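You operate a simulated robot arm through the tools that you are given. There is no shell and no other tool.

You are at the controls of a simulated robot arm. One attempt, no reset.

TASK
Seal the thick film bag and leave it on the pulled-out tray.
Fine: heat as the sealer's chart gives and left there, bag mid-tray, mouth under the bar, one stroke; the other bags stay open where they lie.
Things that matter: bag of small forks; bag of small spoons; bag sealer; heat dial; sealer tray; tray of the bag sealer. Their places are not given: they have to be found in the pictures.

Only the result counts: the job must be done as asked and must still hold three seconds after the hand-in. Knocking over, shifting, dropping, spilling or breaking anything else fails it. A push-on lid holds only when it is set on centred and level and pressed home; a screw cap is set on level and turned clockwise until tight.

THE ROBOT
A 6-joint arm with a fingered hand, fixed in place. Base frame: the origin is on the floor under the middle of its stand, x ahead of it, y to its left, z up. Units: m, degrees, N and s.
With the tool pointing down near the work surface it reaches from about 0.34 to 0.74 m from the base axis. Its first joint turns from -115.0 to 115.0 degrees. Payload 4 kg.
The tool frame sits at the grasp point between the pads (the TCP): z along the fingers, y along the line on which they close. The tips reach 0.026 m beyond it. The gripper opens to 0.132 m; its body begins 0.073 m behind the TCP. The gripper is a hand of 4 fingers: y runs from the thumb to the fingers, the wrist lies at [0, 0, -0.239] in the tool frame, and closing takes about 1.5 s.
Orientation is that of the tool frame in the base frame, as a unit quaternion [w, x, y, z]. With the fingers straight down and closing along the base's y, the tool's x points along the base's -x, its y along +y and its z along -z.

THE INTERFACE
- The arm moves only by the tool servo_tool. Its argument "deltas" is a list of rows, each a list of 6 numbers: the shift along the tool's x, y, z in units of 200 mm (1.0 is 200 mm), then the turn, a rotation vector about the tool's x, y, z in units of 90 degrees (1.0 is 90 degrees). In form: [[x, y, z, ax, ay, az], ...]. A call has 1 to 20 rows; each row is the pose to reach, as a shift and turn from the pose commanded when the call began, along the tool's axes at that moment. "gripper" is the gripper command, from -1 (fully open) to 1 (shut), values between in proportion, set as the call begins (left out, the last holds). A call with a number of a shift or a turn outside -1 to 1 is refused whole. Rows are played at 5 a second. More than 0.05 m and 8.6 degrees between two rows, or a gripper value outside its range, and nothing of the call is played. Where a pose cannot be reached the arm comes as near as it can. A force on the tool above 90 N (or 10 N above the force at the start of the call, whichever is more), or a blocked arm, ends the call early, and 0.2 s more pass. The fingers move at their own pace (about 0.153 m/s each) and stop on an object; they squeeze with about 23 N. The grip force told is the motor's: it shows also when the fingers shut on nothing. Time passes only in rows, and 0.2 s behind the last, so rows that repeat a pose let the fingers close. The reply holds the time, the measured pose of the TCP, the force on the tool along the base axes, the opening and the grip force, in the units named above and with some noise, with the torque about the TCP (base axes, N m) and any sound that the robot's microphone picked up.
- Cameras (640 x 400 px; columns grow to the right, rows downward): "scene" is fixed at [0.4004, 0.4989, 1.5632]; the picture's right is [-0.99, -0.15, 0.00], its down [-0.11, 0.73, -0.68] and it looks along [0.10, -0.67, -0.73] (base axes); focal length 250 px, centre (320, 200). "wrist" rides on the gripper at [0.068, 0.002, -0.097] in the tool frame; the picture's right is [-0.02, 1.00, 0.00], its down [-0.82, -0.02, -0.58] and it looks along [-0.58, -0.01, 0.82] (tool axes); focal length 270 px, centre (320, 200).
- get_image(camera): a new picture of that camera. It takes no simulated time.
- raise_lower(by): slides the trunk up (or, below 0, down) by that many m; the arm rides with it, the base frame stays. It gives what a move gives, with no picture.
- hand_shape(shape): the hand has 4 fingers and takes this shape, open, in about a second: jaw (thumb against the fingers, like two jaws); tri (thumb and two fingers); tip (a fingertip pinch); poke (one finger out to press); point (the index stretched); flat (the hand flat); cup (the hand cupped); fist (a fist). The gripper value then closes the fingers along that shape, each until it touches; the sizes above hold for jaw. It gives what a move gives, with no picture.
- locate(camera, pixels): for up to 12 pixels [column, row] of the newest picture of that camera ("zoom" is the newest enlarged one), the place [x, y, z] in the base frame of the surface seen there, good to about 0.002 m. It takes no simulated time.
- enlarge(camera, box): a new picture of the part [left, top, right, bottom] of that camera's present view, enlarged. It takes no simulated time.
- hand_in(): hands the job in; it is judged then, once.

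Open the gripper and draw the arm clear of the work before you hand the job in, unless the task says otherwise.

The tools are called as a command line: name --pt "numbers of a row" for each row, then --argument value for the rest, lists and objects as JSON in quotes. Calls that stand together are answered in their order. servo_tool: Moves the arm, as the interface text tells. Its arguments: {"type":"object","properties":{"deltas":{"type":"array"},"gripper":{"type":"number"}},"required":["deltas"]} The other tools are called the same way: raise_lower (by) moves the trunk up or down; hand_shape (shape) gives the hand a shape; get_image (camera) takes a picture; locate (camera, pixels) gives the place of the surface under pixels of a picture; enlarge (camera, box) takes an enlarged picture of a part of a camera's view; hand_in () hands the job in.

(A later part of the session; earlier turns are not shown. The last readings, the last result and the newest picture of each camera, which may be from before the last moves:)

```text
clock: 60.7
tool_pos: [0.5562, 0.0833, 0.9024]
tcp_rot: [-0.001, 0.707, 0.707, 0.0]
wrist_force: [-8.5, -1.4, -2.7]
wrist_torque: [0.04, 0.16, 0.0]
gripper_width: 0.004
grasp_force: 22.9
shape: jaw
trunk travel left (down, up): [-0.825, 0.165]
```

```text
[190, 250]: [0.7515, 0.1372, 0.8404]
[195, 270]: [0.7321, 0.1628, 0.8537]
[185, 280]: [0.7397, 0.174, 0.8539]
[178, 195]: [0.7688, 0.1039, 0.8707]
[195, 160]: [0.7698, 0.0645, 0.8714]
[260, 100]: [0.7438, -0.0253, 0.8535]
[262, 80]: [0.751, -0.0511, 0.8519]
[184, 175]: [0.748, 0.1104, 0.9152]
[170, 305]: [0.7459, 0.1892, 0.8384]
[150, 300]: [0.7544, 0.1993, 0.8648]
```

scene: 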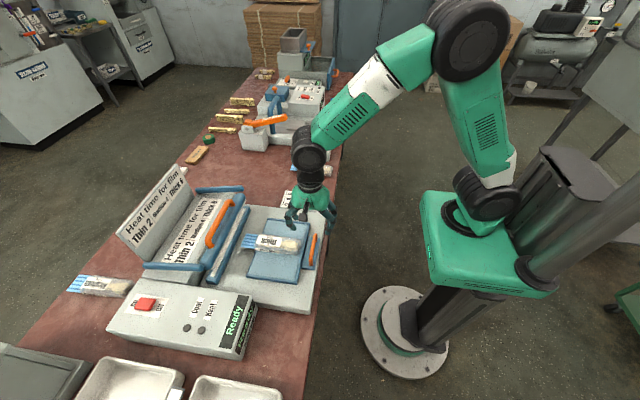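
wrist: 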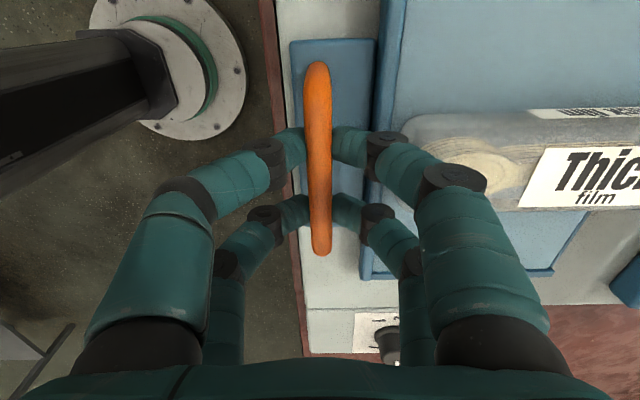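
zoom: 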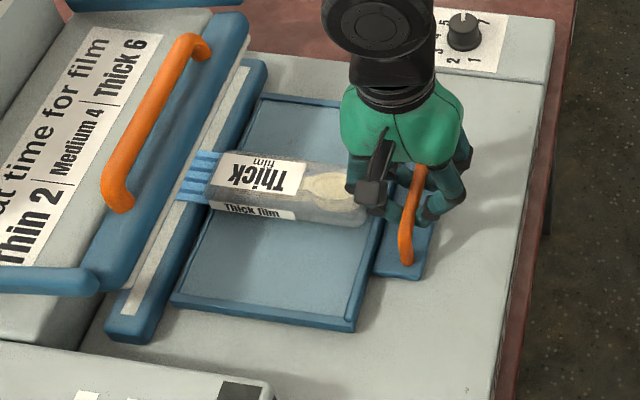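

A resistance of 8.5 N appears at handle x 0.556: the stop, or the mouth touching something. I look closely at the bag and jaw from both cameras.

get_image --camera "wrist"

enlarge --camera "scene" --box '[225, 205, 295, 265]'

locate --camera "zoom" --pixels '[[115, 190], [150, 130], [120, 165], [200, 120], [185, 175], [435, 175], [420, 215], [470, 240]]'

```text
taken
```

wrist: 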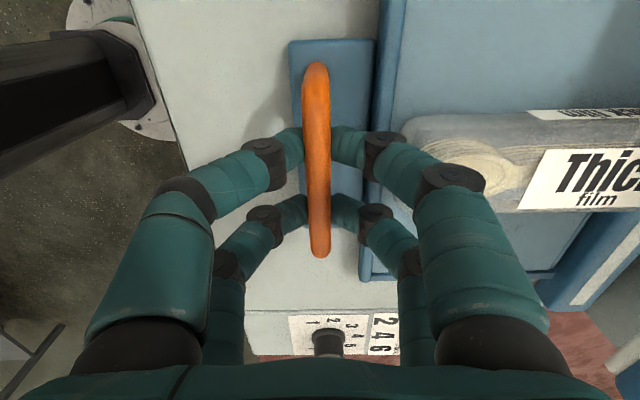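

```text
6.67 times, centred on (260, 235) of scene
```

zoom: 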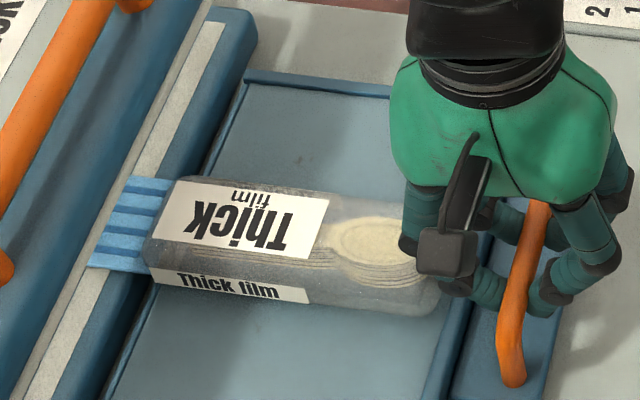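

```text
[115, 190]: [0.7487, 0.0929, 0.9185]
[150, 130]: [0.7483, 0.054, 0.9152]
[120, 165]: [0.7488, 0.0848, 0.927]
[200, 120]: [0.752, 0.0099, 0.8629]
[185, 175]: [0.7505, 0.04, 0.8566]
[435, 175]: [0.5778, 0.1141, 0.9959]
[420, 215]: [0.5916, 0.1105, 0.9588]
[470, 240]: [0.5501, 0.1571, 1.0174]
```

The bag hasn't moved relative to the handle (tail still at wrist (408,150)); the mouth end is just hidden by the raised bar. I push 2 mm more to confirm the stop.

servo_tool --pt "0 0.005 0 0 0 0" --pt "0 0.01 0 0 0 0" --pt "0 0.01 0 0 0 0"

```text
clock: 61.5
tool_pos: [0.5578, 0.0842, 0.9028]
tcp_rot: [0.0, 0.707, 0.707, 0.0]
wrist_force: [-17.7, 2.6, -7.3]
wrist_torque: [0.11, 0.28, 0.02]
gripper_width: 0.0044
grasp_force: 22.3
shape: jaw
trunk travel left (down, up): [-0.825, 0.165]
```

Force rises to 18 N with no motion: the tray is at its inner stop. I relax 2.5 mm, open to 0.03 m and rise straight up.

servo_tool --pt "0 -0.006 0 0 0 0" --pt "0 -0.011 0 0 0 0" --pt "0 -0.011 0 0 0 0"

servo_tool --pt "0 0 0 0 0 0" --pt "0 0 0 0 0 0" --pt "0 0 0 0 0 0" --gripper 0.545

get_image --camera "wrist"

```text
clock: 62.3
tool_pos: [0.5582, 0.0829, 0.9031]
tcp_rot: [0.001, 0.707, 0.707, 0.001]
wrist_force: [-10.4, 1.3, -9.2]
wrist_torque: [0.03, 0.22, 0.02]
gripper_width: 0.0045
grasp_force: 23.3
shape: jaw
trunk travel left (down, up): [-0.825, 0.165]
```

```text
clock: 63.1
tool_pos: [0.56, 0.0842, 0.9028]
tcp_rot: [0.0, 0.707, 0.707, 0.0]
wrist_force: [0.4, 0.0, 0.3]
wrist_torque: [0.0, -0.01, -0.03]
gripper_width: 0.0295
grasp_force: 0.1
shape: jaw
trunk travel left (down, up): [-0.825, 0.165]
```

```text
taken
```

wrist: 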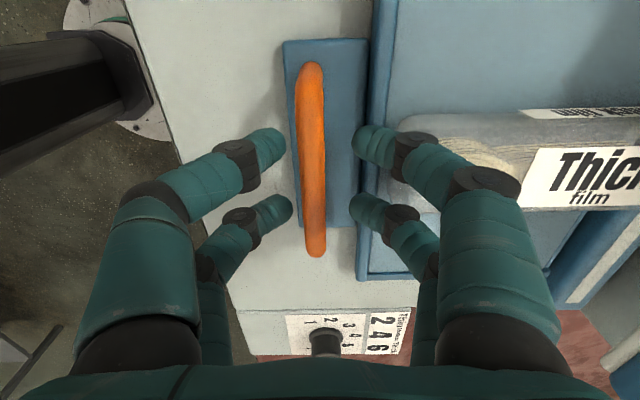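

Released with zero force; the handle is free between the fingers. I rise straight up to about z 1.05.

servo_tool --pt "0 -0.01 -0.03 0 0 0" --pt "0 -0.01 -0.08 0 0 0" --pt "0 -0.01 -0.16 0 0 0" --pt "0 -0.01 -0.28 0 0 0" --pt "0 -0.01 -0.4 0 0 0" --pt "0 -0.01 -0.52 0 0 0" --pt "0 -0.01 -0.64 0 0 0" --pt "0 -0.01 -0.74 0 0 0"

get_image --camera "wrist"

enlarge --camera "scene" --box '[130, 160, 330, 300]'

```text
clock: 64.9
tool_pos: [0.5563, 0.0825, 1.0512]
tcp_rot: [0.0, 0.707, 0.707, 0.001]
wrist_force: [0.1, 0.2, -0.5]
wrist_torque: [-0.01, -0.04, 0.0]
gripper_width: 0.0298
grasp_force: 0.0
shape: jaw
trunk travel left (down, up): [-0.825, 0.165]
```

```text
taken
```

wrist: 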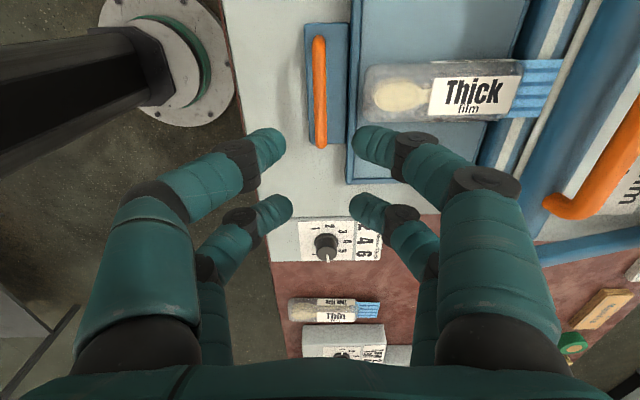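

```text
2.86 times, centred on (230, 230) of scene
```

zoom: 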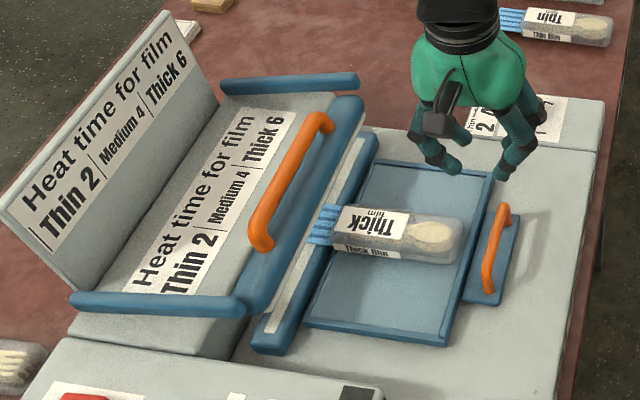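

The mouth lies across the lower jaw. I check where the mouth end, jaw strip, bar and bar handle are from the wrist view.

locate --camera "wrist" --pixels '[[555, 75], [545, 110], [521, 85], [512, 120], [363, 95], [350, 100], [510, 150], [520, 170], [545, 150], [580, 130], [600, 90], [625, 150]]'

enlarge --camera "wrist" --box '[440, 20, 640, 220]'

```text
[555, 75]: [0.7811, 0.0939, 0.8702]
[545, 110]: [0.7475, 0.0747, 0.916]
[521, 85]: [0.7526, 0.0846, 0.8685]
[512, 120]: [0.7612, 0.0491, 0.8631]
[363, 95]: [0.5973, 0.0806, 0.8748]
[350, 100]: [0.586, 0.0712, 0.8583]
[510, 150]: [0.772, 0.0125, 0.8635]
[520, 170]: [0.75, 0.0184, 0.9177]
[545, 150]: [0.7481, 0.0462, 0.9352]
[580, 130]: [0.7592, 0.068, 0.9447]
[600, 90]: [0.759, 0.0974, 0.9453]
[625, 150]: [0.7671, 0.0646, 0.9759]
```

```text
2.00 times, centred on (540, 120) of wrist
```

zoom: 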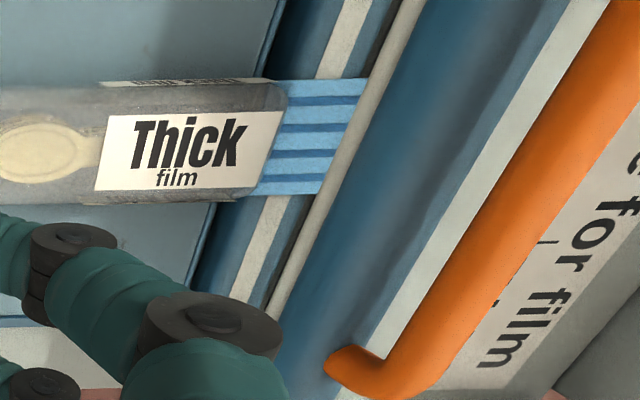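

The tray is in, with the mouth over the jaw strip to at least x 0.781. To press the bar (handle at (0.767, 0.08, 0.976)) I consider a fist; I back off slightly, raise, and see its shape.

servo_tool --pt "0 0 -0.1 0 0 0" --pt "0 0 -0.2 0 0 0" --pt "0 0 -0.3 0 0 0"

hand_shape --shape "fist"

get_image --camera "wrist"

enlarge --camera "scene" --box '[200, 100, 360, 240]'

```text
clock: 65.7
tool_pos: [0.5561, 0.0832, 1.1127]
tcp_rot: [0.0, 0.707, 0.707, 0.0]
wrist_force: [-0.4, 0.5, 0.1]
wrist_torque: [-0.04, 0.0, -0.02]
gripper_width: 0.0299
grasp_force: 0.1
shape: jaw
trunk travel left (down, up): [-0.825, 0.165]
```

```text
clock: 66.6
tool_pos: [0.557, 0.0842, 1.1108]
tcp_rot: [0.0, 0.707, 0.707, 0.0]
wrist_force: [-0.9, -0.1, -0.4]
wrist_torque: [-0.02, -0.07, -0.02]
gripper_width: 0.0
grasp_force: 0.1
shape: fist
trunk travel left (down, up): [-0.825, 0.165]
```

```text
taken
```

wrist: 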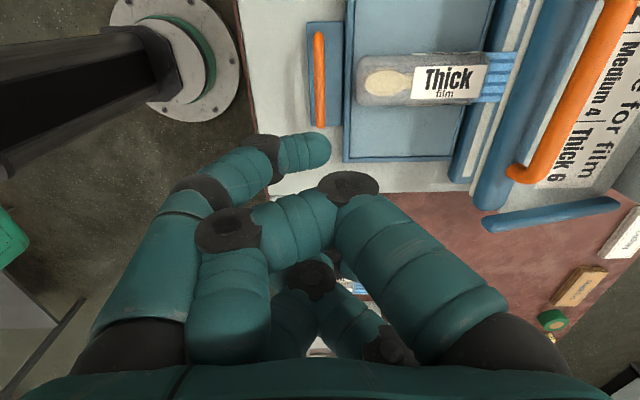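

```text
2.86 times, centred on (280, 170) of scene
```

zoom: 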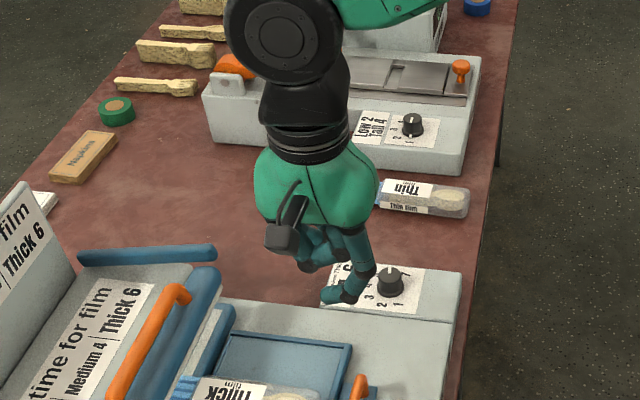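

The fist leaves one digit extended at wrist (320,155) beneath the others. I'll look at the poke shape for comparison.

locate --camera "wrist" --pixels '[[315, 150], [350, 185], [300, 215], [312, 275], [230, 225], [430, 290]]'

hand_shape --shape "poke"

get_image --camera "wrist"

enlarge --camera "scene" --box '[200, 100, 360, 240]'

```text
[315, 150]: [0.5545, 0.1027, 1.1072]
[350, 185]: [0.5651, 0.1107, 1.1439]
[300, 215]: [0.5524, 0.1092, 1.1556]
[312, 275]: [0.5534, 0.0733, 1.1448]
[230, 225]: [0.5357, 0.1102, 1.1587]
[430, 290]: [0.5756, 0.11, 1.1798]
```

```text
clock: 67.5
tool_pos: [0.5561, 0.083, 1.1118]
tcp_rot: [0.001, 0.707, 0.707, 0.0]
wrist_force: [0.2, 0.5, -0.2]
wrist_torque: [0.02, 0.03, 0.02]
gripper_width: 0.0001
grasp_force: 0.1
shape: poke
trunk travel left (down, up): [-0.825, 0.165]
```

```text
taken
```

wrist: 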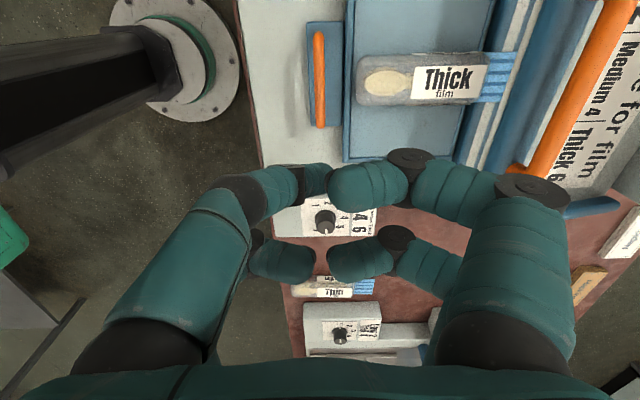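

```text
2.86 times, centred on (280, 170) of scene
```

zoom: 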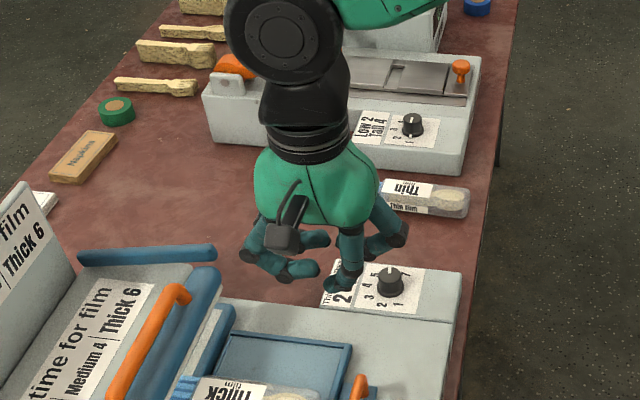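

The poke shape curls fingers sideways and looks weaker for pressing; a closed jaw (tips together, crossing the handle) seems sturdier. I return to jaw and close it fully in the air, and measure the bar's hinge meanwhile.

hand_shape --shape "jaw"

servo_tool --pt "0 0 0 0 0 0" --pt "0 0 0 0 0 0" --pt "0 0 0 0 0 0" --pt "0 0 0 0 0 0" --pt "0 0 0 0 0 0" --pt "0 0 0 0 0 0" --pt "0 0 0 0 0 0" --gripper 1.0

get_image --camera "wrist"

enlarge --camera "scene" --box '[130, 170, 260, 280]'

locate --camera "zoom" --pixels '[[135, 340], [200, 342], [270, 345], [340, 350], [325, 72], [400, 68], [490, 65], [435, 115], [375, 235], [460, 110], [370, 275], [485, 90]]'

```text
clock: 68.4
tool_pos: [0.5571, 0.0835, 1.1119]
tcp_rot: [0.001, 0.708, 0.707, 0.0]
wrist_force: [0.0, -0.4, 0.0]
wrist_torque: [0.06, -0.01, 0.03]
gripper_width: 0.132
grasp_force: 0.0
shape: jaw
trunk travel left (down, up): [-0.825, 0.165]
```

```text
clock: 70.0
tool_pos: [0.5566, 0.0828, 1.1127]
tcp_rot: [0.0, 0.707, 0.707, 0.001]
wrist_force: [-0.1, -0.2, 0.6]
wrist_torque: [0.01, -0.03, 0.0]
gripper_width: 0.0
grasp_force: 22.7
shape: jaw
trunk travel left (down, up): [-0.825, 0.165]
```

```text
taken
```

wrist: 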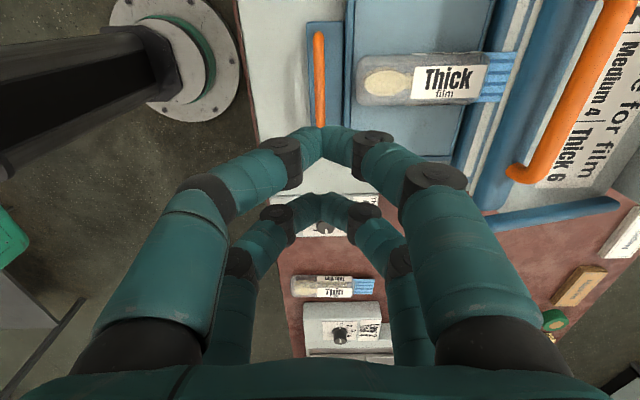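

```text
3.64 times, centred on (195, 225) of scene
```

zoom: 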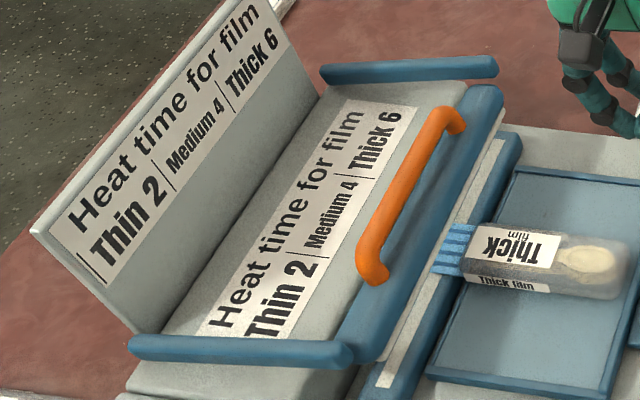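

```text
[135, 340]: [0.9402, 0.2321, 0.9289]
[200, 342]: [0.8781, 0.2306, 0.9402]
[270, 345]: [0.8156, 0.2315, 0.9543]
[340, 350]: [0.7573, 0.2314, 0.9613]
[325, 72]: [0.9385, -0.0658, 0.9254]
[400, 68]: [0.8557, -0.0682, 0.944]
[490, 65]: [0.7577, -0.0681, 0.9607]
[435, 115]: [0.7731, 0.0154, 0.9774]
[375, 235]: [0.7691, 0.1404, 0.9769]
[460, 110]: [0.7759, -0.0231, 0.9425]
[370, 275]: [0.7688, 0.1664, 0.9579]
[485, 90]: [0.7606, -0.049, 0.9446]
```

Hinge is near (0.935, 0.918) and the handle centre (0.770, 0.08, 0.970); closing takes about 16–17°, moving the handle ~50 mm down and ~8 mm toward the robot. I move the closed hand forward over the handle at z ~1.09 to test the reach.

servo_tool --pt "0 0.05 0 0 0 0" --pt "0 0.15 0 0 0 0" --pt "0 0.25 0 0 0 0" --pt "0 0.36 0 0 0 0" --pt "0 0.47 0 0 0 0" --pt "0 0.58 0 0 0 0" --pt "0 0.69 0 0 0 0" --pt "0 0.8 0 0 0 0" --pt "0 0.9 0 0 0 0" --pt "0 0.97 0 0 0 0"

get_image --camera "wrist"

get_image --camera "scene"

```text
clock: 72.2
tool_pos: [0.7117, 0.0803, 1.1018]
tcp_rot: [0.0, 0.707, 0.707, -0.001]
wrist_force: [0.4, 1.7, -0.7]
wrist_torque: [-0.02, -0.01, -0.01]
gripper_width: 0.0
grasp_force: 22.9
shape: jaw
out of reach, approached as far as the arm can: row 8, 9, 10
trunk travel left (down, up): [-0.825, 0.165]
```

```text
taken
```

wrist: 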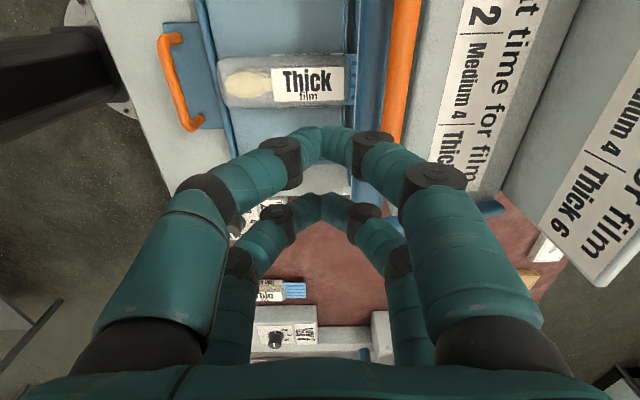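

```text
taken
```

scene: 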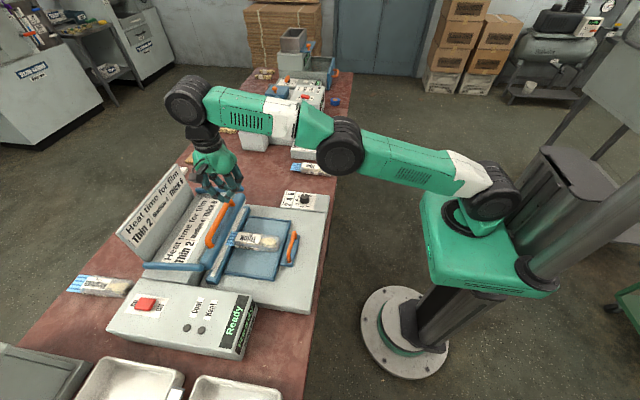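

The vertical tool runs out of reach at x 0.71, so I'll tilt the fingers 20° forward. First I draw back 7 cm to a reachable pose.

servo_tool --pt "0 -0.1 0 0 0 0" --pt "0 -0.2 0 0 0 0" --pt "0 -0.3 0 0 0 0" --pt "0 -0.4 0 0 0 0" --pt "0 -0.4 0 0 0 0"

```text
clock: 73.4
tool_pos: [0.633, 0.0798, 1.1014]
tcp_rot: [0.0, 0.707, 0.707, 0.0]
wrist_force: [-0.4, -0.1, -0.3]
wrist_torque: [0.02, 0.0, 0.0]
gripper_width: 0.0
grasp_force: 23.3
shape: jaw
trunk travel left (down, up): [-0.825, 0.165]
```

The commanded pose is at (0.633, 0.080, 1.101). I tilt the fingers 20° forward and move so the tips hover over the handle: TCP (0.7615, 0.081, 1.045).

servo_tool --pt "0 0 0 -0.075 0 0" --pt "0 0 0 -0.15 0 0" --pt "0 0 0 -0.222 0 0" --pt "0.003 0.1 0 -0.222 0 0" --pt "0.005 0.22 0 -0.222 0 0" --pt "0.005 0.34 0 -0.222 0 0" --pt "0.005 0.46 0.05 -0.222 0 0" --pt "0.005 0.56 0.1 -0.222 0 0" --pt "0.005 0.62 0.17 -0.222 0 0" --pt "0.005 0.6425 0.24 -0.222 0 0" --pt "0.005 0.6425 0.28 -0.222 0 0"

get_image --camera "wrist"

enlarge --camera "scene" --box '[130, 120, 290, 280]'

```text
clock: 75.8
tool_pos: [0.7615, 0.0795, 1.0456]
tcp_rot: [0.124, 0.697, 0.696, 0.122]
wrist_force: [0.5, -0.1, -0.4]
wrist_torque: [0.02, 0.0, 0.0]
gripper_width: 0.0
grasp_force: 23.0
shape: jaw
trunk travel left (down, up): [-0.825, 0.165]
```

```text
taken
```

wrist: 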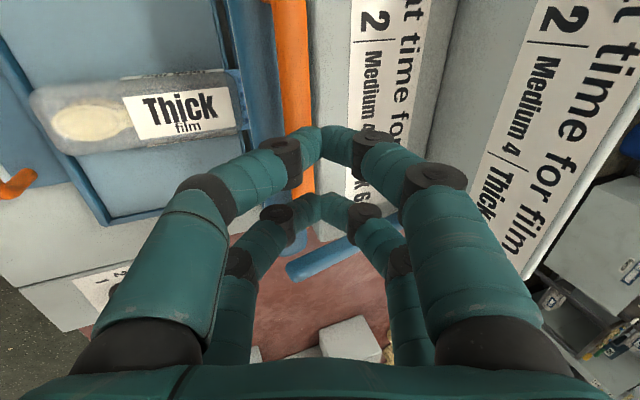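

```text
2.50 times, centred on (210, 200) of scene
```

zoom: 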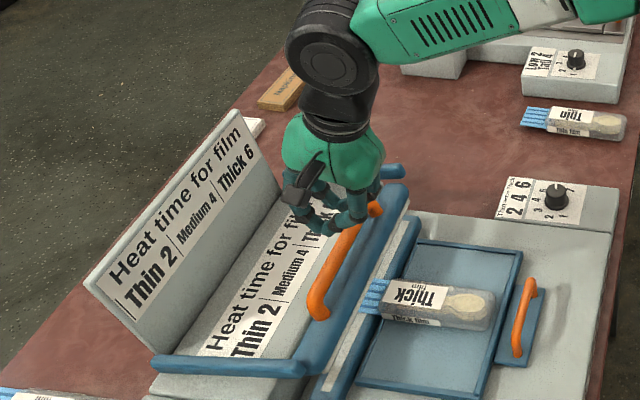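

The pose is reached. I locate the fingertips and the handle in the wrist view to line them up.

locate --camera "wrist" --pixels '[[323, 133], [315, 130], [335, 130], [315, 197], [325, 197], [292, 60], [297, 110], [303, 180], [280, 60], [305, 60]]'

```text
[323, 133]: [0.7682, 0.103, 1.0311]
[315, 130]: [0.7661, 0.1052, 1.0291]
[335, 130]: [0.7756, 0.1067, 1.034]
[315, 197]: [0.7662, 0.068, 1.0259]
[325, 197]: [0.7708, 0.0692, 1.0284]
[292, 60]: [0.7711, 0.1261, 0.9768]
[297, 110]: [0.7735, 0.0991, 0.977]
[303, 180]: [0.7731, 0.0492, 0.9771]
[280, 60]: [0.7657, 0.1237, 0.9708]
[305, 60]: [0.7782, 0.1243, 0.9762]
```

Tip meeting point (x ≈0.771) is right above the handle (top centre x 0.772, z 0.977). I descend to just above contact, TCP z ≈1.003.

servo_tool --pt "0 -0.018 0.05 0 0 0" --pt "0 -0.036 0.1 0 0 0" --pt "0 -0.055 0.15 0 0 0" --pt "0 -0.066 0.18 0 0 0" --pt "0 -0.0727 0.1998 0 0 0" --pt "0 -0.0727 0.1998 0 0 0"

get_image --camera "wrist"

enlarge --camera "scene" --box '[180, 160, 260, 260]'

```text
clock: 77.2
tool_pos: [0.7605, 0.079, 1.0019]
tcp_rot: [0.123, 0.696, 0.697, 0.123]
wrist_force: [0.1, -0.2, 0.0]
wrist_torque: [0.02, 0.05, 0.0]
gripper_width: 0.0001
grasp_force: 22.3
shape: jaw
trunk travel left (down, up): [-0.825, 0.165]
```

```text
taken
```

wrist: 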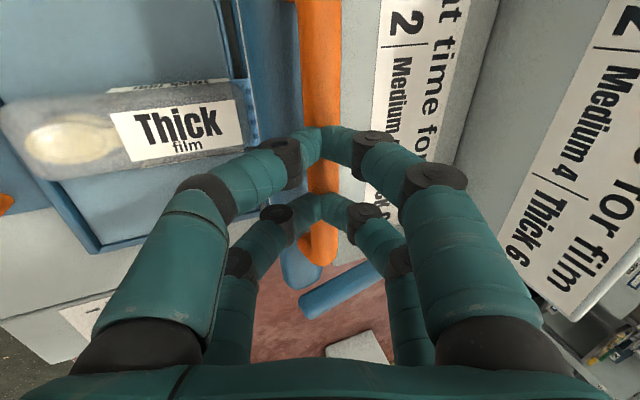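

```text
4.00 times, centred on (220, 210) of scene
```

zoom: 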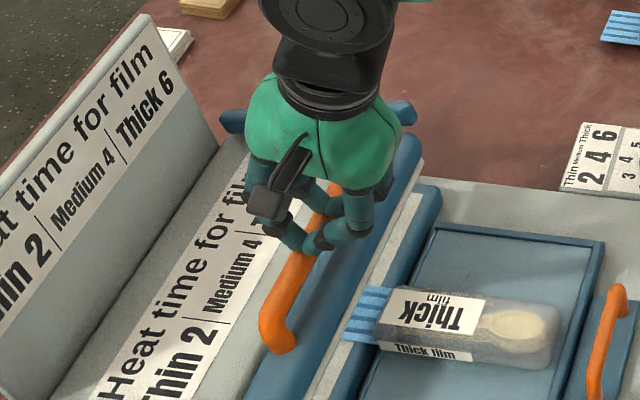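

The tips sit right on the handle line with no force yet. I start the single stroke, following the bar's arc down 45 mm.

servo_tool --pt "0 -0.01325 0.0218 0 0 0" --pt "0 -0.02745 0.04325 0 0 0" --pt "0 -0.0416 0.0647 0 0 0" --pt "0 -0.0553 0.0863 0 0 0" --pt "0 -0.0681 0.1083 0 0 0" --pt "0 -0.0805 0.1304 0 0 0" --pt "0 -0.0918 0.1529 0 0 0" --pt "0 -0.1032 0.1753 0 0 0" --pt "0 -0.1136 0.1982 0 0 0"

get_image --camera "wrist"

enlarge --camera "scene" --box '[180, 160, 260, 260]'

```text
clock: 79.2
tool_pos: [0.7539, 0.0814, 0.966]
tcp_rot: [0.128, 0.696, 0.695, 0.129]
wrist_force: [-1.4, 2.9, 36.7]
wrist_torque: [-0.08, -0.47, -0.05]
gripper_width: 0.0
grasp_force: 23.0
shape: jaw
trunk travel left (down, up): [-0.825, 0.165]
```

```text
taken
```

wrist: 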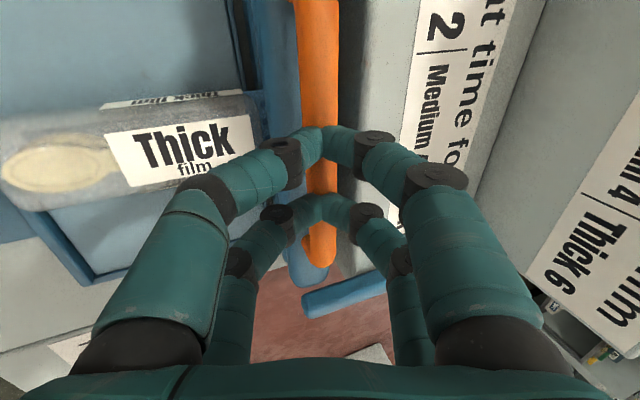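

```text
4.00 times, centred on (220, 210) of scene
```

zoom: 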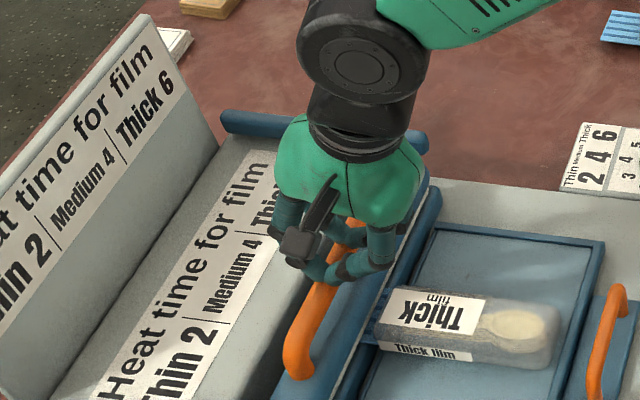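

The bar is coming down with 37 N resistance. I check how far the handle and bar are, and the panel lamps.

locate --camera "wrist" --pixels '[[318, 30], [318, 90], [280, 60], [265, 60], [325, 230], [250, 90]]'

enlarge --camera "scene" --box '[110, 200, 290, 360]'

```text
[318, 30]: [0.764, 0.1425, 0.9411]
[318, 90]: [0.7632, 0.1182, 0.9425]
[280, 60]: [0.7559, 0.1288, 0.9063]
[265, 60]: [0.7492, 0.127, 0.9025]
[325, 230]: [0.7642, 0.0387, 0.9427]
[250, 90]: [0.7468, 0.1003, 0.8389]
```

```text
2.50 times, centred on (200, 280) of scene
```

zoom: 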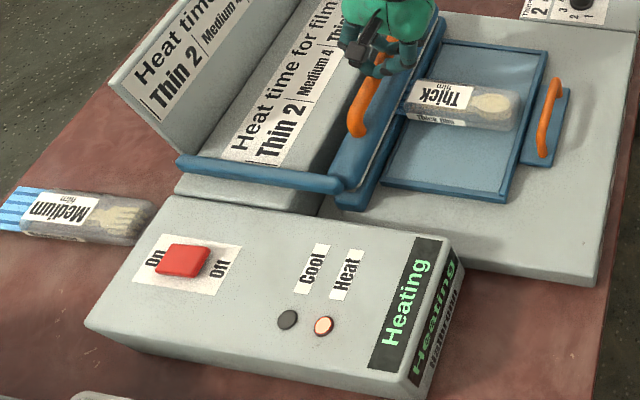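

The panel now shows "Heating" with the Heat lamp lit, so the bar is down. I hold the pose for 2 seconds and watch.

servo_tool --pt "0 0 0 0 0 0" --pt "0 0 0 0 0 0" --pt "0 0 0 0 0 0" --pt "0 0 0 0 0 0" --pt "0 0 0 0 0 0" --pt "0 0 0 0 0 0" --pt "0 0 0 0 0 0" --pt "0 0 0 0 0 0" --pt "0 0 0 0 0 0" --pt "0 0 0 0 0 0"

enlarge --camera "scene" --box '[110, 200, 290, 360]'

```text
clock: 81.4
tool_pos: [0.7545, 0.0801, 0.9666]
tcp_rot: [0.128, 0.696, 0.695, 0.128]
wrist_force: [2.1, 5.6, 40.9]
wrist_torque: [0.03, -0.55, 0.0]
gripper_width: 0.0
grasp_force: 22.9
shape: jaw
trunk travel left (down, up): [-0.825, 0.165]
```

```text
2.50 times, centred on (200, 280) of scene
```

zoom: 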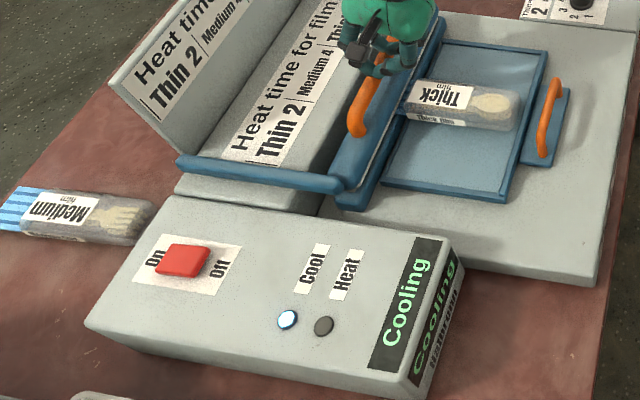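

It has moved on to "Cooling" with the Cool lamp lit. I keep holding until it finishes.

servo_tool --pt "0 0 0 0 0 0" --pt "0 0 0 0 0 0" --pt "0 0 0 0 0 0" --pt "0 0 0 0 0 0" --pt "0 0 0 0 0 0" --pt "0 0 0 0 0 0" --pt "0 0 0 0 0 0"

enlarge --camera "scene" --box '[110, 200, 290, 360]'

```text
clock: 83.0
tool_pos: [0.7546, 0.0815, 0.9672]
tcp_rot: [0.128, 0.695, 0.695, 0.13]
wrist_force: [2.5, 6.1, 39.2]
wrist_torque: [0.02, -0.6, -0.01]
gripper_width: 0.0
grasp_force: 23.2
shape: jaw
trunk travel left (down, up): [-0.825, 0.165]
```

```text
2.50 times, centred on (200, 280) of scene
```

zoom: 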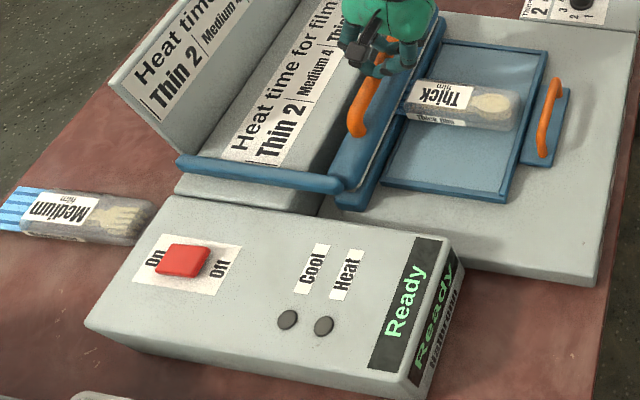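

The cycle is over: display "Ready", lamps off. I lift the hand back along the same arc and on upward.

servo_tool --pt "0 0.0104 -0.0229 0 0 0" --pt "0 0.0218 -0.0453 0 0 0" --pt "0 0.0331 -0.0678 0 0 0" --pt "0 0.0455 -0.0899 0 0 0" --pt "0 0.0583 -0.1119 0 0 0" --pt "0 0.072 -0.1335 0 0 0" --pt "0 0.0862 -0.155 0 0 0" --pt "0 0.1004 -0.1764 0 0 0" --pt "0 0.1136 -0.1982 0 0 0" --pt "0 0.13 -0.25 0 0 0" --pt "0 0.16 -0.33 0 0 0" --pt "0 0.19 -0.41 0 0 0" --pt "0 0.22 -0.49 0 0 0"

get_image --camera "scene"

enlarge --camera "scene" --box '[130, 160, 330, 300]'

```text
clock: 85.8
tool_pos: [0.7617, 0.081, 1.0643]
tcp_rot: [0.123, 0.696, 0.696, 0.123]
wrist_force: [-0.6, -0.6, 0.2]
wrist_torque: [0.0, 0.0, -0.02]
gripper_width: 0.0001
grasp_force: 23.1
shape: jaw
trunk travel left (down, up): [-0.825, 0.165]
```

```text
taken
```

scene: 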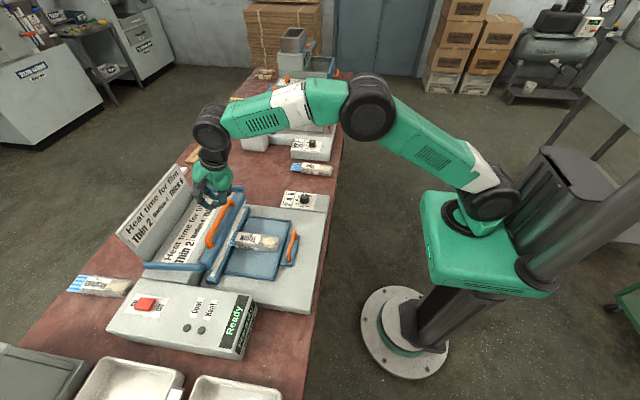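

```text
2.86 times, centred on (230, 230) of scene
```

zoom: 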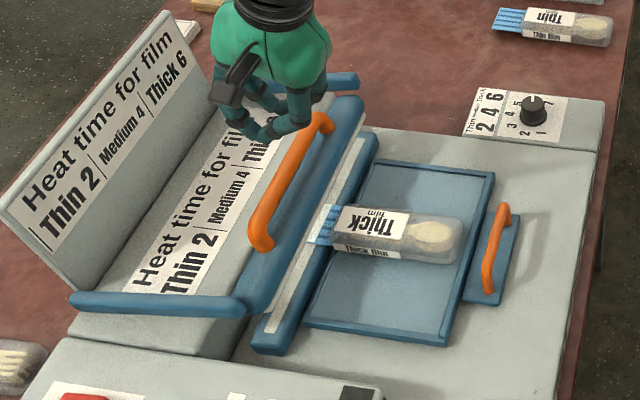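

The bar sprang back open and the bag shows a pressed mouth. I now go back above the tray handle (0.556, 0.083), undoing the tilt on the way.

servo_tool --pt "0 -0.08 -0.03 0 0 0" --pt "0 -0.2 -0.073 0 0 0" --pt "0 -0.34 -0.124 0 0 0" --pt "0 -0.48 -0.175 0 0 0" --pt "0 -0.62 -0.226 0.05 0 0" --pt "0 -0.75 -0.273 0.11 0 0" --pt "0 -0.86 -0.313 0.17 0 0" --pt "0 -0.93 -0.338 0.222 0 0" --pt "0 -0.967 -0.352 0.222 0 0" --pt "0 -0.967 -0.352 0.222 0 0"

get_image --camera "wrist"

```text
clock: 88.0
tool_pos: [0.5554, 0.0801, 1.0656]
tcp_rot: [0.0, 0.707, 0.708, 0.0]
wrist_force: [0.1, -1.1, -0.6]
wrist_torque: [-0.02, 0.04, 0.01]
gripper_width: 0.0003
grasp_force: 23.3
shape: jaw
trunk travel left (down, up): [-0.825, 0.165]
```

```text
taken
```

wrist: 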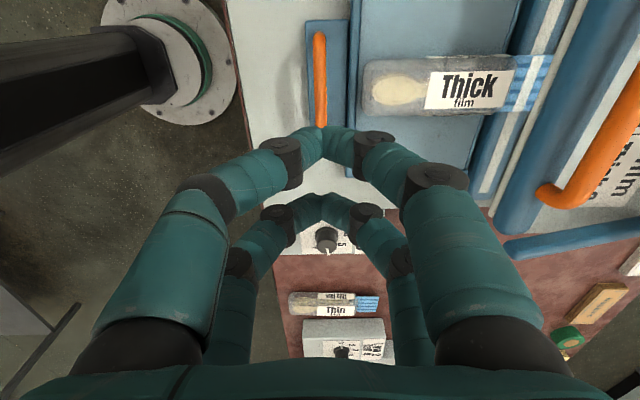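

Back over the handle. I zoom on the mouth to look at the seal and locate the handle at its pushed-in place.

enlarge --camera "wrist" --box '[340, 20, 560, 160]'

locate --camera "wrist" --pixels '[[320, 45], [320, 90], [320, 120], [314, 90], [327, 90], [353, 90], [364, 90], [530, 85], [545, 60], [363, 70]]'

```text
2.86 times, centred on (450, 90) of wrist
```

zoom: 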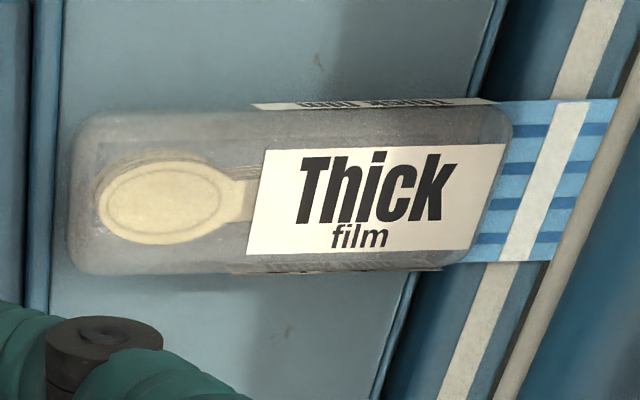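

```text
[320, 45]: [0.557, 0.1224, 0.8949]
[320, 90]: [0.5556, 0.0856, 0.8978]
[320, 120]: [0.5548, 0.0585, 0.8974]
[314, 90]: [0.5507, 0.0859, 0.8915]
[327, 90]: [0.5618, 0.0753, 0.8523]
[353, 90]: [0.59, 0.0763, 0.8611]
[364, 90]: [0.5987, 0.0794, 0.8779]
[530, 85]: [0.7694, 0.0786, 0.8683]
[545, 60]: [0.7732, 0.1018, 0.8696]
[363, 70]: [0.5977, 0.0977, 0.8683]
```

A white seal line now crosses the mouth. I open to 0.03 m and descend toward the handle (centre x 0.556), first to z ≈0.934.

servo_tool --pt "0.015 -0.017 0 0 0 0" --pt "0.015 -0.017 0.05 0 0 0" --pt "0.015 -0.017 0.14 0 0 0" --pt "0.015 -0.017 0.24 0 0 0" --pt "0.015 -0.017 0.34 0 0 0" --pt "0.015 -0.017 0.44 0 0 0" --pt "0.015 -0.017 0.54 0 0 0" --pt "0.015 -0.017 0.61 0 0 0" --pt "0.015 -0.017 0.66 0 0 0" --gripper 0.545

get_image --camera "wrist"

enlarge --camera "scene" --box '[245, 205, 325, 275]'

```text
clock: 90.0
tool_pos: [0.5504, 0.0847, 0.9325]
tcp_rot: [0.0, 0.707, 0.707, 0.0]
wrist_force: [0.4, -0.5, -0.1]
wrist_torque: [0.01, 0.02, 0.0]
gripper_width: 0.0299
grasp_force: 0.0
shape: jaw
trunk travel left (down, up): [-0.825, 0.165]
```

```text
taken
```

wrist: 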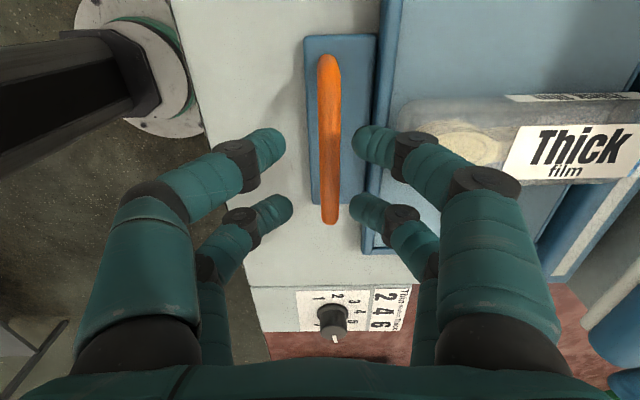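

```text
5.71 times, centred on (285, 240) of scene
```

zoom: 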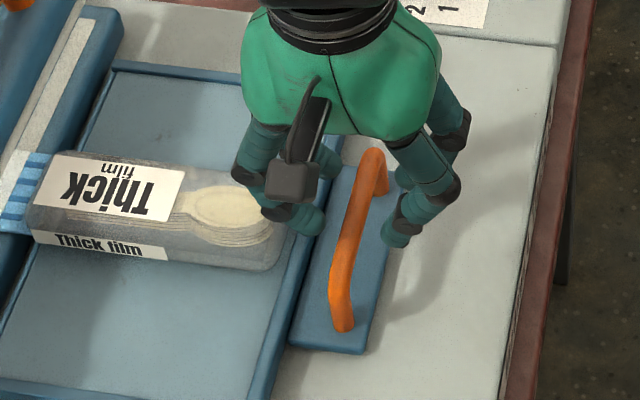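

The handle sits between the fingers with clearance. I lower to z ≈0.904.

servo_tool --pt "0 0 0.04 0 0 0" --pt "0 0 0.08 0 0 0" --pt "0 0 0.115 0 0 0" --pt "0 0 0.1425 0 0 0" --pt "0 0 0.1425 0 0 0"

get_image --camera "wrist"

```text
clock: 91.2
tool_pos: [0.5518, 0.0836, 0.9051]
tcp_rot: [0.0, 0.707, 0.707, 0.001]
wrist_force: [-0.5, 0.6, -0.6]
wrist_torque: [0.04, 0.02, 0.0]
gripper_width: 0.0297
grasp_force: 0.0
shape: jaw
trunk travel left (down, up): [-0.825, 0.165]
```

```text
taken
```

wrist: 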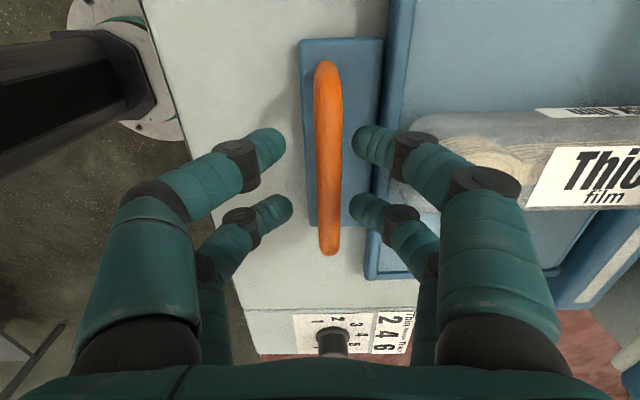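

I recentre +3.5 mm onto the bar, then close on it.

servo_tool --pt "0 0.009 0 0 0 0" --pt "0 0.018 0 0 0 0" --pt "0 0.018 0 0 0 0"

servo_tool --pt "0 0 0 0 0 0" --pt "0 0 0.006 0 0 0" --pt "0 0 0.012 0 0 0" --pt "0 0 0.012 0 0 0" --pt "0 0 0.012 0 0 0" --gripper 0.95

get_image --camera "wrist"

```text
clock: 92.0
tool_pos: [0.5544, 0.0836, 0.9034]
tcp_rot: [0.001, 0.707, 0.707, -0.002]
wrist_force: [-0.3, -0.4, -0.9]
wrist_torque: [-0.04, 0.01, -0.05]
gripper_width: 0.0297
grasp_force: 0.1
shape: jaw
trunk travel left (down, up): [-0.825, 0.165]
```

```text
clock: 93.2
tool_pos: [0.5554, 0.0829, 0.9015]
tcp_rot: [-0.001, 0.707, 0.707, 0.0]
wrist_force: [-2.0, 4.1, -6.9]
wrist_torque: [0.14, 0.03, 0.04]
gripper_width: 0.003
grasp_force: 22.7
shape: jaw
trunk travel left (down, up): [-0.825, 0.165]
```

```text
taken
```

wrist: 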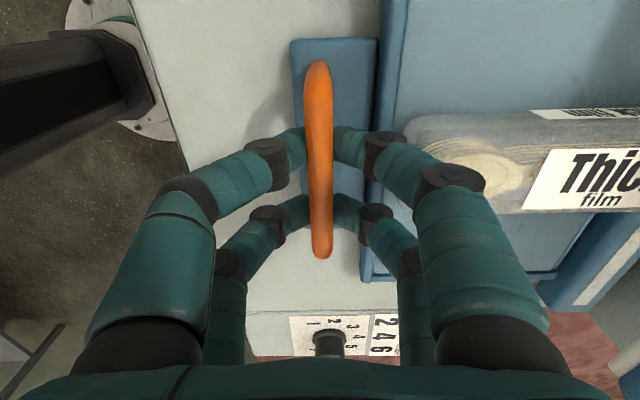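

The handle is gripped. I pull the tray out slowly toward -x, 40 mm first.

servo_tool --pt "0 -0.008 0 0 0 0" --pt "0 -0.025 0 0 0 0" --pt "0 -0.05 0 0 0 0" --pt "0 -0.075 0 0 0 0" --pt "0 -0.1 0 0 0 0" --pt "0 -0.125 0 0 0 0" --pt "0 -0.15 0 0 0 0" --pt "0 -0.175 0 0 0 0" --pt "0 -0.195 0 0 0 0" --pt "0 -0.2 0 0 0 0"

enlarge --camera "scene" --box '[205, 190, 325, 300]'

```text
clock: 95.4
tool_pos: [0.5156, 0.0844, 0.9001]
tcp_rot: [0.0, 0.707, 0.707, -0.001]
wrist_force: [1.4, 1.7, -5.5]
wrist_torque: [0.13, -0.01, -0.03]
gripper_width: 0.0029
grasp_force: 23.3
shape: jaw
trunk travel left (down, up): [-0.825, 0.165]
```

```text
3.64 times, centred on (265, 245) of scene
```

zoom: 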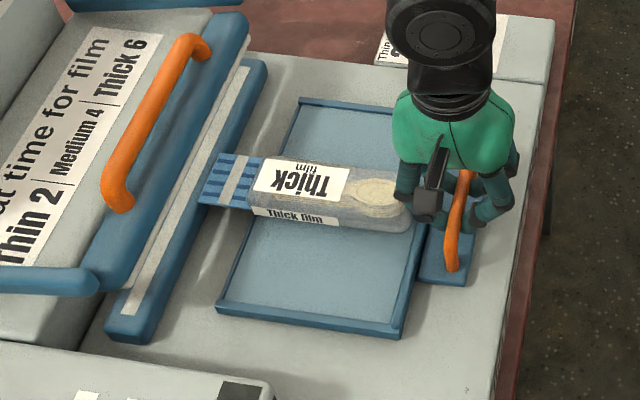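

The tray and sealed bag come out together. I continue 28 mm toward the outer stop.

servo_tool --pt "0 -0.01 0 0 0 0" --pt "0 -0.03 0 0 0 0" --pt "0 -0.05 0 0 0 0" --pt "0 -0.07 0 0 0 0" --pt "0 -0.09 0 0 0 0" --pt "0 -0.11 0 0 0 0" --pt "0 -0.125 0 0 0 0" --pt "0 -0.135 0 0 0 0" --pt "0 -0.14 0 0 0 0" --pt "0 -0.14 0 0 0 0"

```text
clock: 97.6
tool_pos: [0.4881, 0.0821, 0.9011]
tcp_rot: [-0.001, 0.707, 0.707, -0.001]
wrist_force: [1.2, -1.4, -12.9]
wrist_torque: [0.03, 0.0, 0.01]
gripper_width: 0.0028
grasp_force: 22.8
shape: jaw
trunk travel left (down, up): [-0.825, 0.165]
```

Back at the starting handle position (0.488). I pull 2–3 mm more to check whether this is the outer stop.

servo_tool --pt "0 -0.005 0 0 0 0" --pt "0 -0.01 0 0 0 0" --pt "0 -0.014 0 0 0 0" --pt "0 -0.014 0 0 0 0"

get_image --camera "wrist"

enlarge --camera "scene" --box '[205, 190, 325, 300]'

```text
clock: 98.6
tool_pos: [0.4851, 0.0826, 0.9018]
tcp_rot: [0.0, 0.707, 0.707, 0.0]
wrist_force: [0.8, -0.4, -11.6]
wrist_torque: [0.03, 0.0, 0.02]
gripper_width: 0.0031
grasp_force: 22.7
shape: jaw
trunk travel left (down, up): [-0.825, 0.165]
```

```text
taken
```

wrist: 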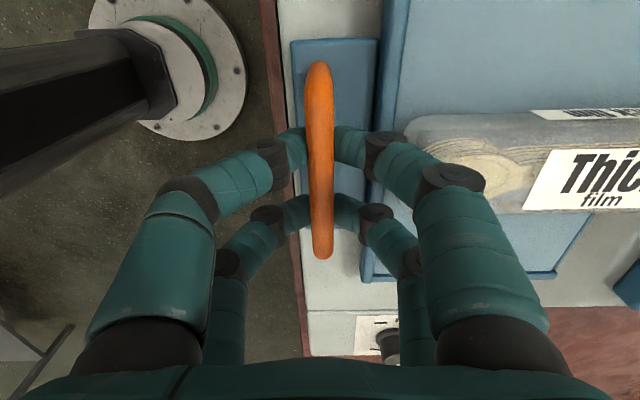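

```text
3.64 times, centred on (265, 245) of scene
```

zoom: 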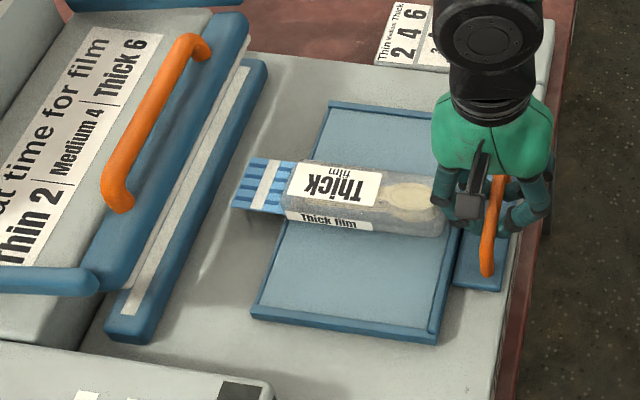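

Little resistance yet at 0.485. I pull 2 mm more to feel for the stop.

servo_tool --pt "0 -0.005 0 0 0 0" --pt "0 -0.01 0 0 0 0" --pt "0 -0.01 0 0 0 0"

get_image --camera "wrist"

locate --camera "wrist" --pixels '[[318, 75], [318, 120], [293, 80], [377, 80], [385, 60], [400, 60], [415, 145], [295, 45], [300, 220], [415, 125]]'

```text
clock: 99.4
tool_pos: [0.4856, 0.0836, 0.9013]
tcp_rot: [0.0, 0.707, 0.707, 0.0]
wrist_force: [8.4, -3.4, -13.7]
wrist_torque: [0.01, -0.11, -0.01]
gripper_width: 0.0029
grasp_force: 23.7
shape: jaw
trunk travel left (down, up): [-0.825, 0.165]
```

```text
taken
```

wrist: 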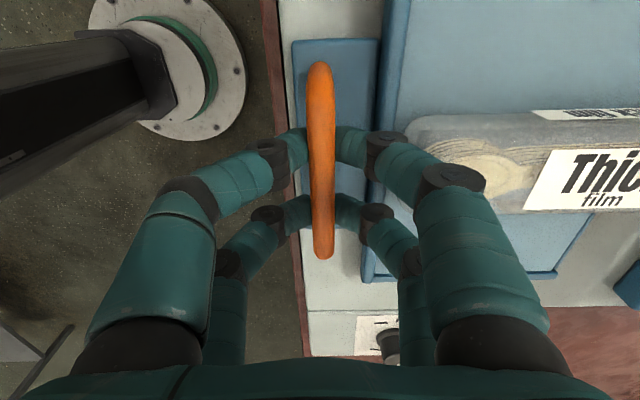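

```text
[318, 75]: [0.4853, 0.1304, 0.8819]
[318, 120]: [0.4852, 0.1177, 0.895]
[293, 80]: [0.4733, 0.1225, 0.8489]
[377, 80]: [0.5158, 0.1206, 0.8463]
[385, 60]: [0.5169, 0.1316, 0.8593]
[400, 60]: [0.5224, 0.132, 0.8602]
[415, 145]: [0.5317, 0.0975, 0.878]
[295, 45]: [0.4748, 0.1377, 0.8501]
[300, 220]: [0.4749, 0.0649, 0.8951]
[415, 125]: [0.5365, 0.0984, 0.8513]
```

Force climbs to 8 N without motion: the tray is at its outer stop, same as at the start. I relax, open to 0.03 m and rise.

servo_tool --pt "0 0.006 0 0 0 0" --pt "0 0.009 0 0 0 0" --pt "0 0.009 0 0 0 0"

servo_tool --pt "0 0 0 0 0 0" --pt "0 0 0 0 0 0" --pt "0 0 0 0 0 0" --pt "0 0 0 0 0 0" --gripper 0.545

get_image --camera "wrist"

```text
clock: 100.2
tool_pos: [0.4851, 0.0837, 0.9022]
tcp_rot: [-0.002, 0.707, 0.707, 0.0]
wrist_force: [2.1, 1.4, -11.3]
wrist_torque: [0.11, -0.03, 0.02]
gripper_width: 0.003
grasp_force: 23.3
shape: jaw
trunk travel left (down, up): [-0.825, 0.165]
```

```text
clock: 101.2
tool_pos: [0.4856, 0.083, 0.902]
tcp_rot: [0.0, 0.707, 0.707, 0.0]
wrist_force: [-0.3, -0.7, 0.2]
wrist_torque: [-0.01, 0.02, 0.02]
gripper_width: 0.0297
grasp_force: 0.0
shape: jaw
trunk travel left (down, up): [-0.825, 0.165]
```

```text
taken
```

wrist: 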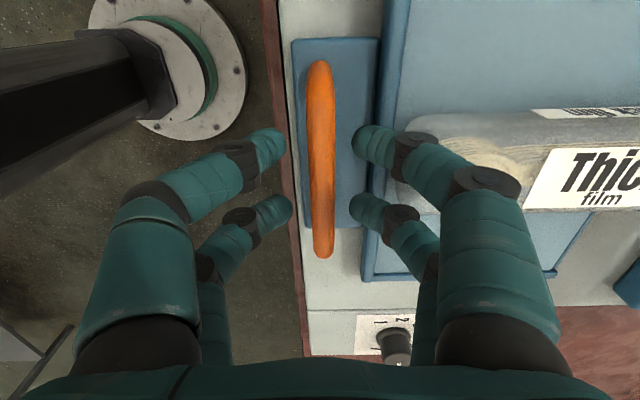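

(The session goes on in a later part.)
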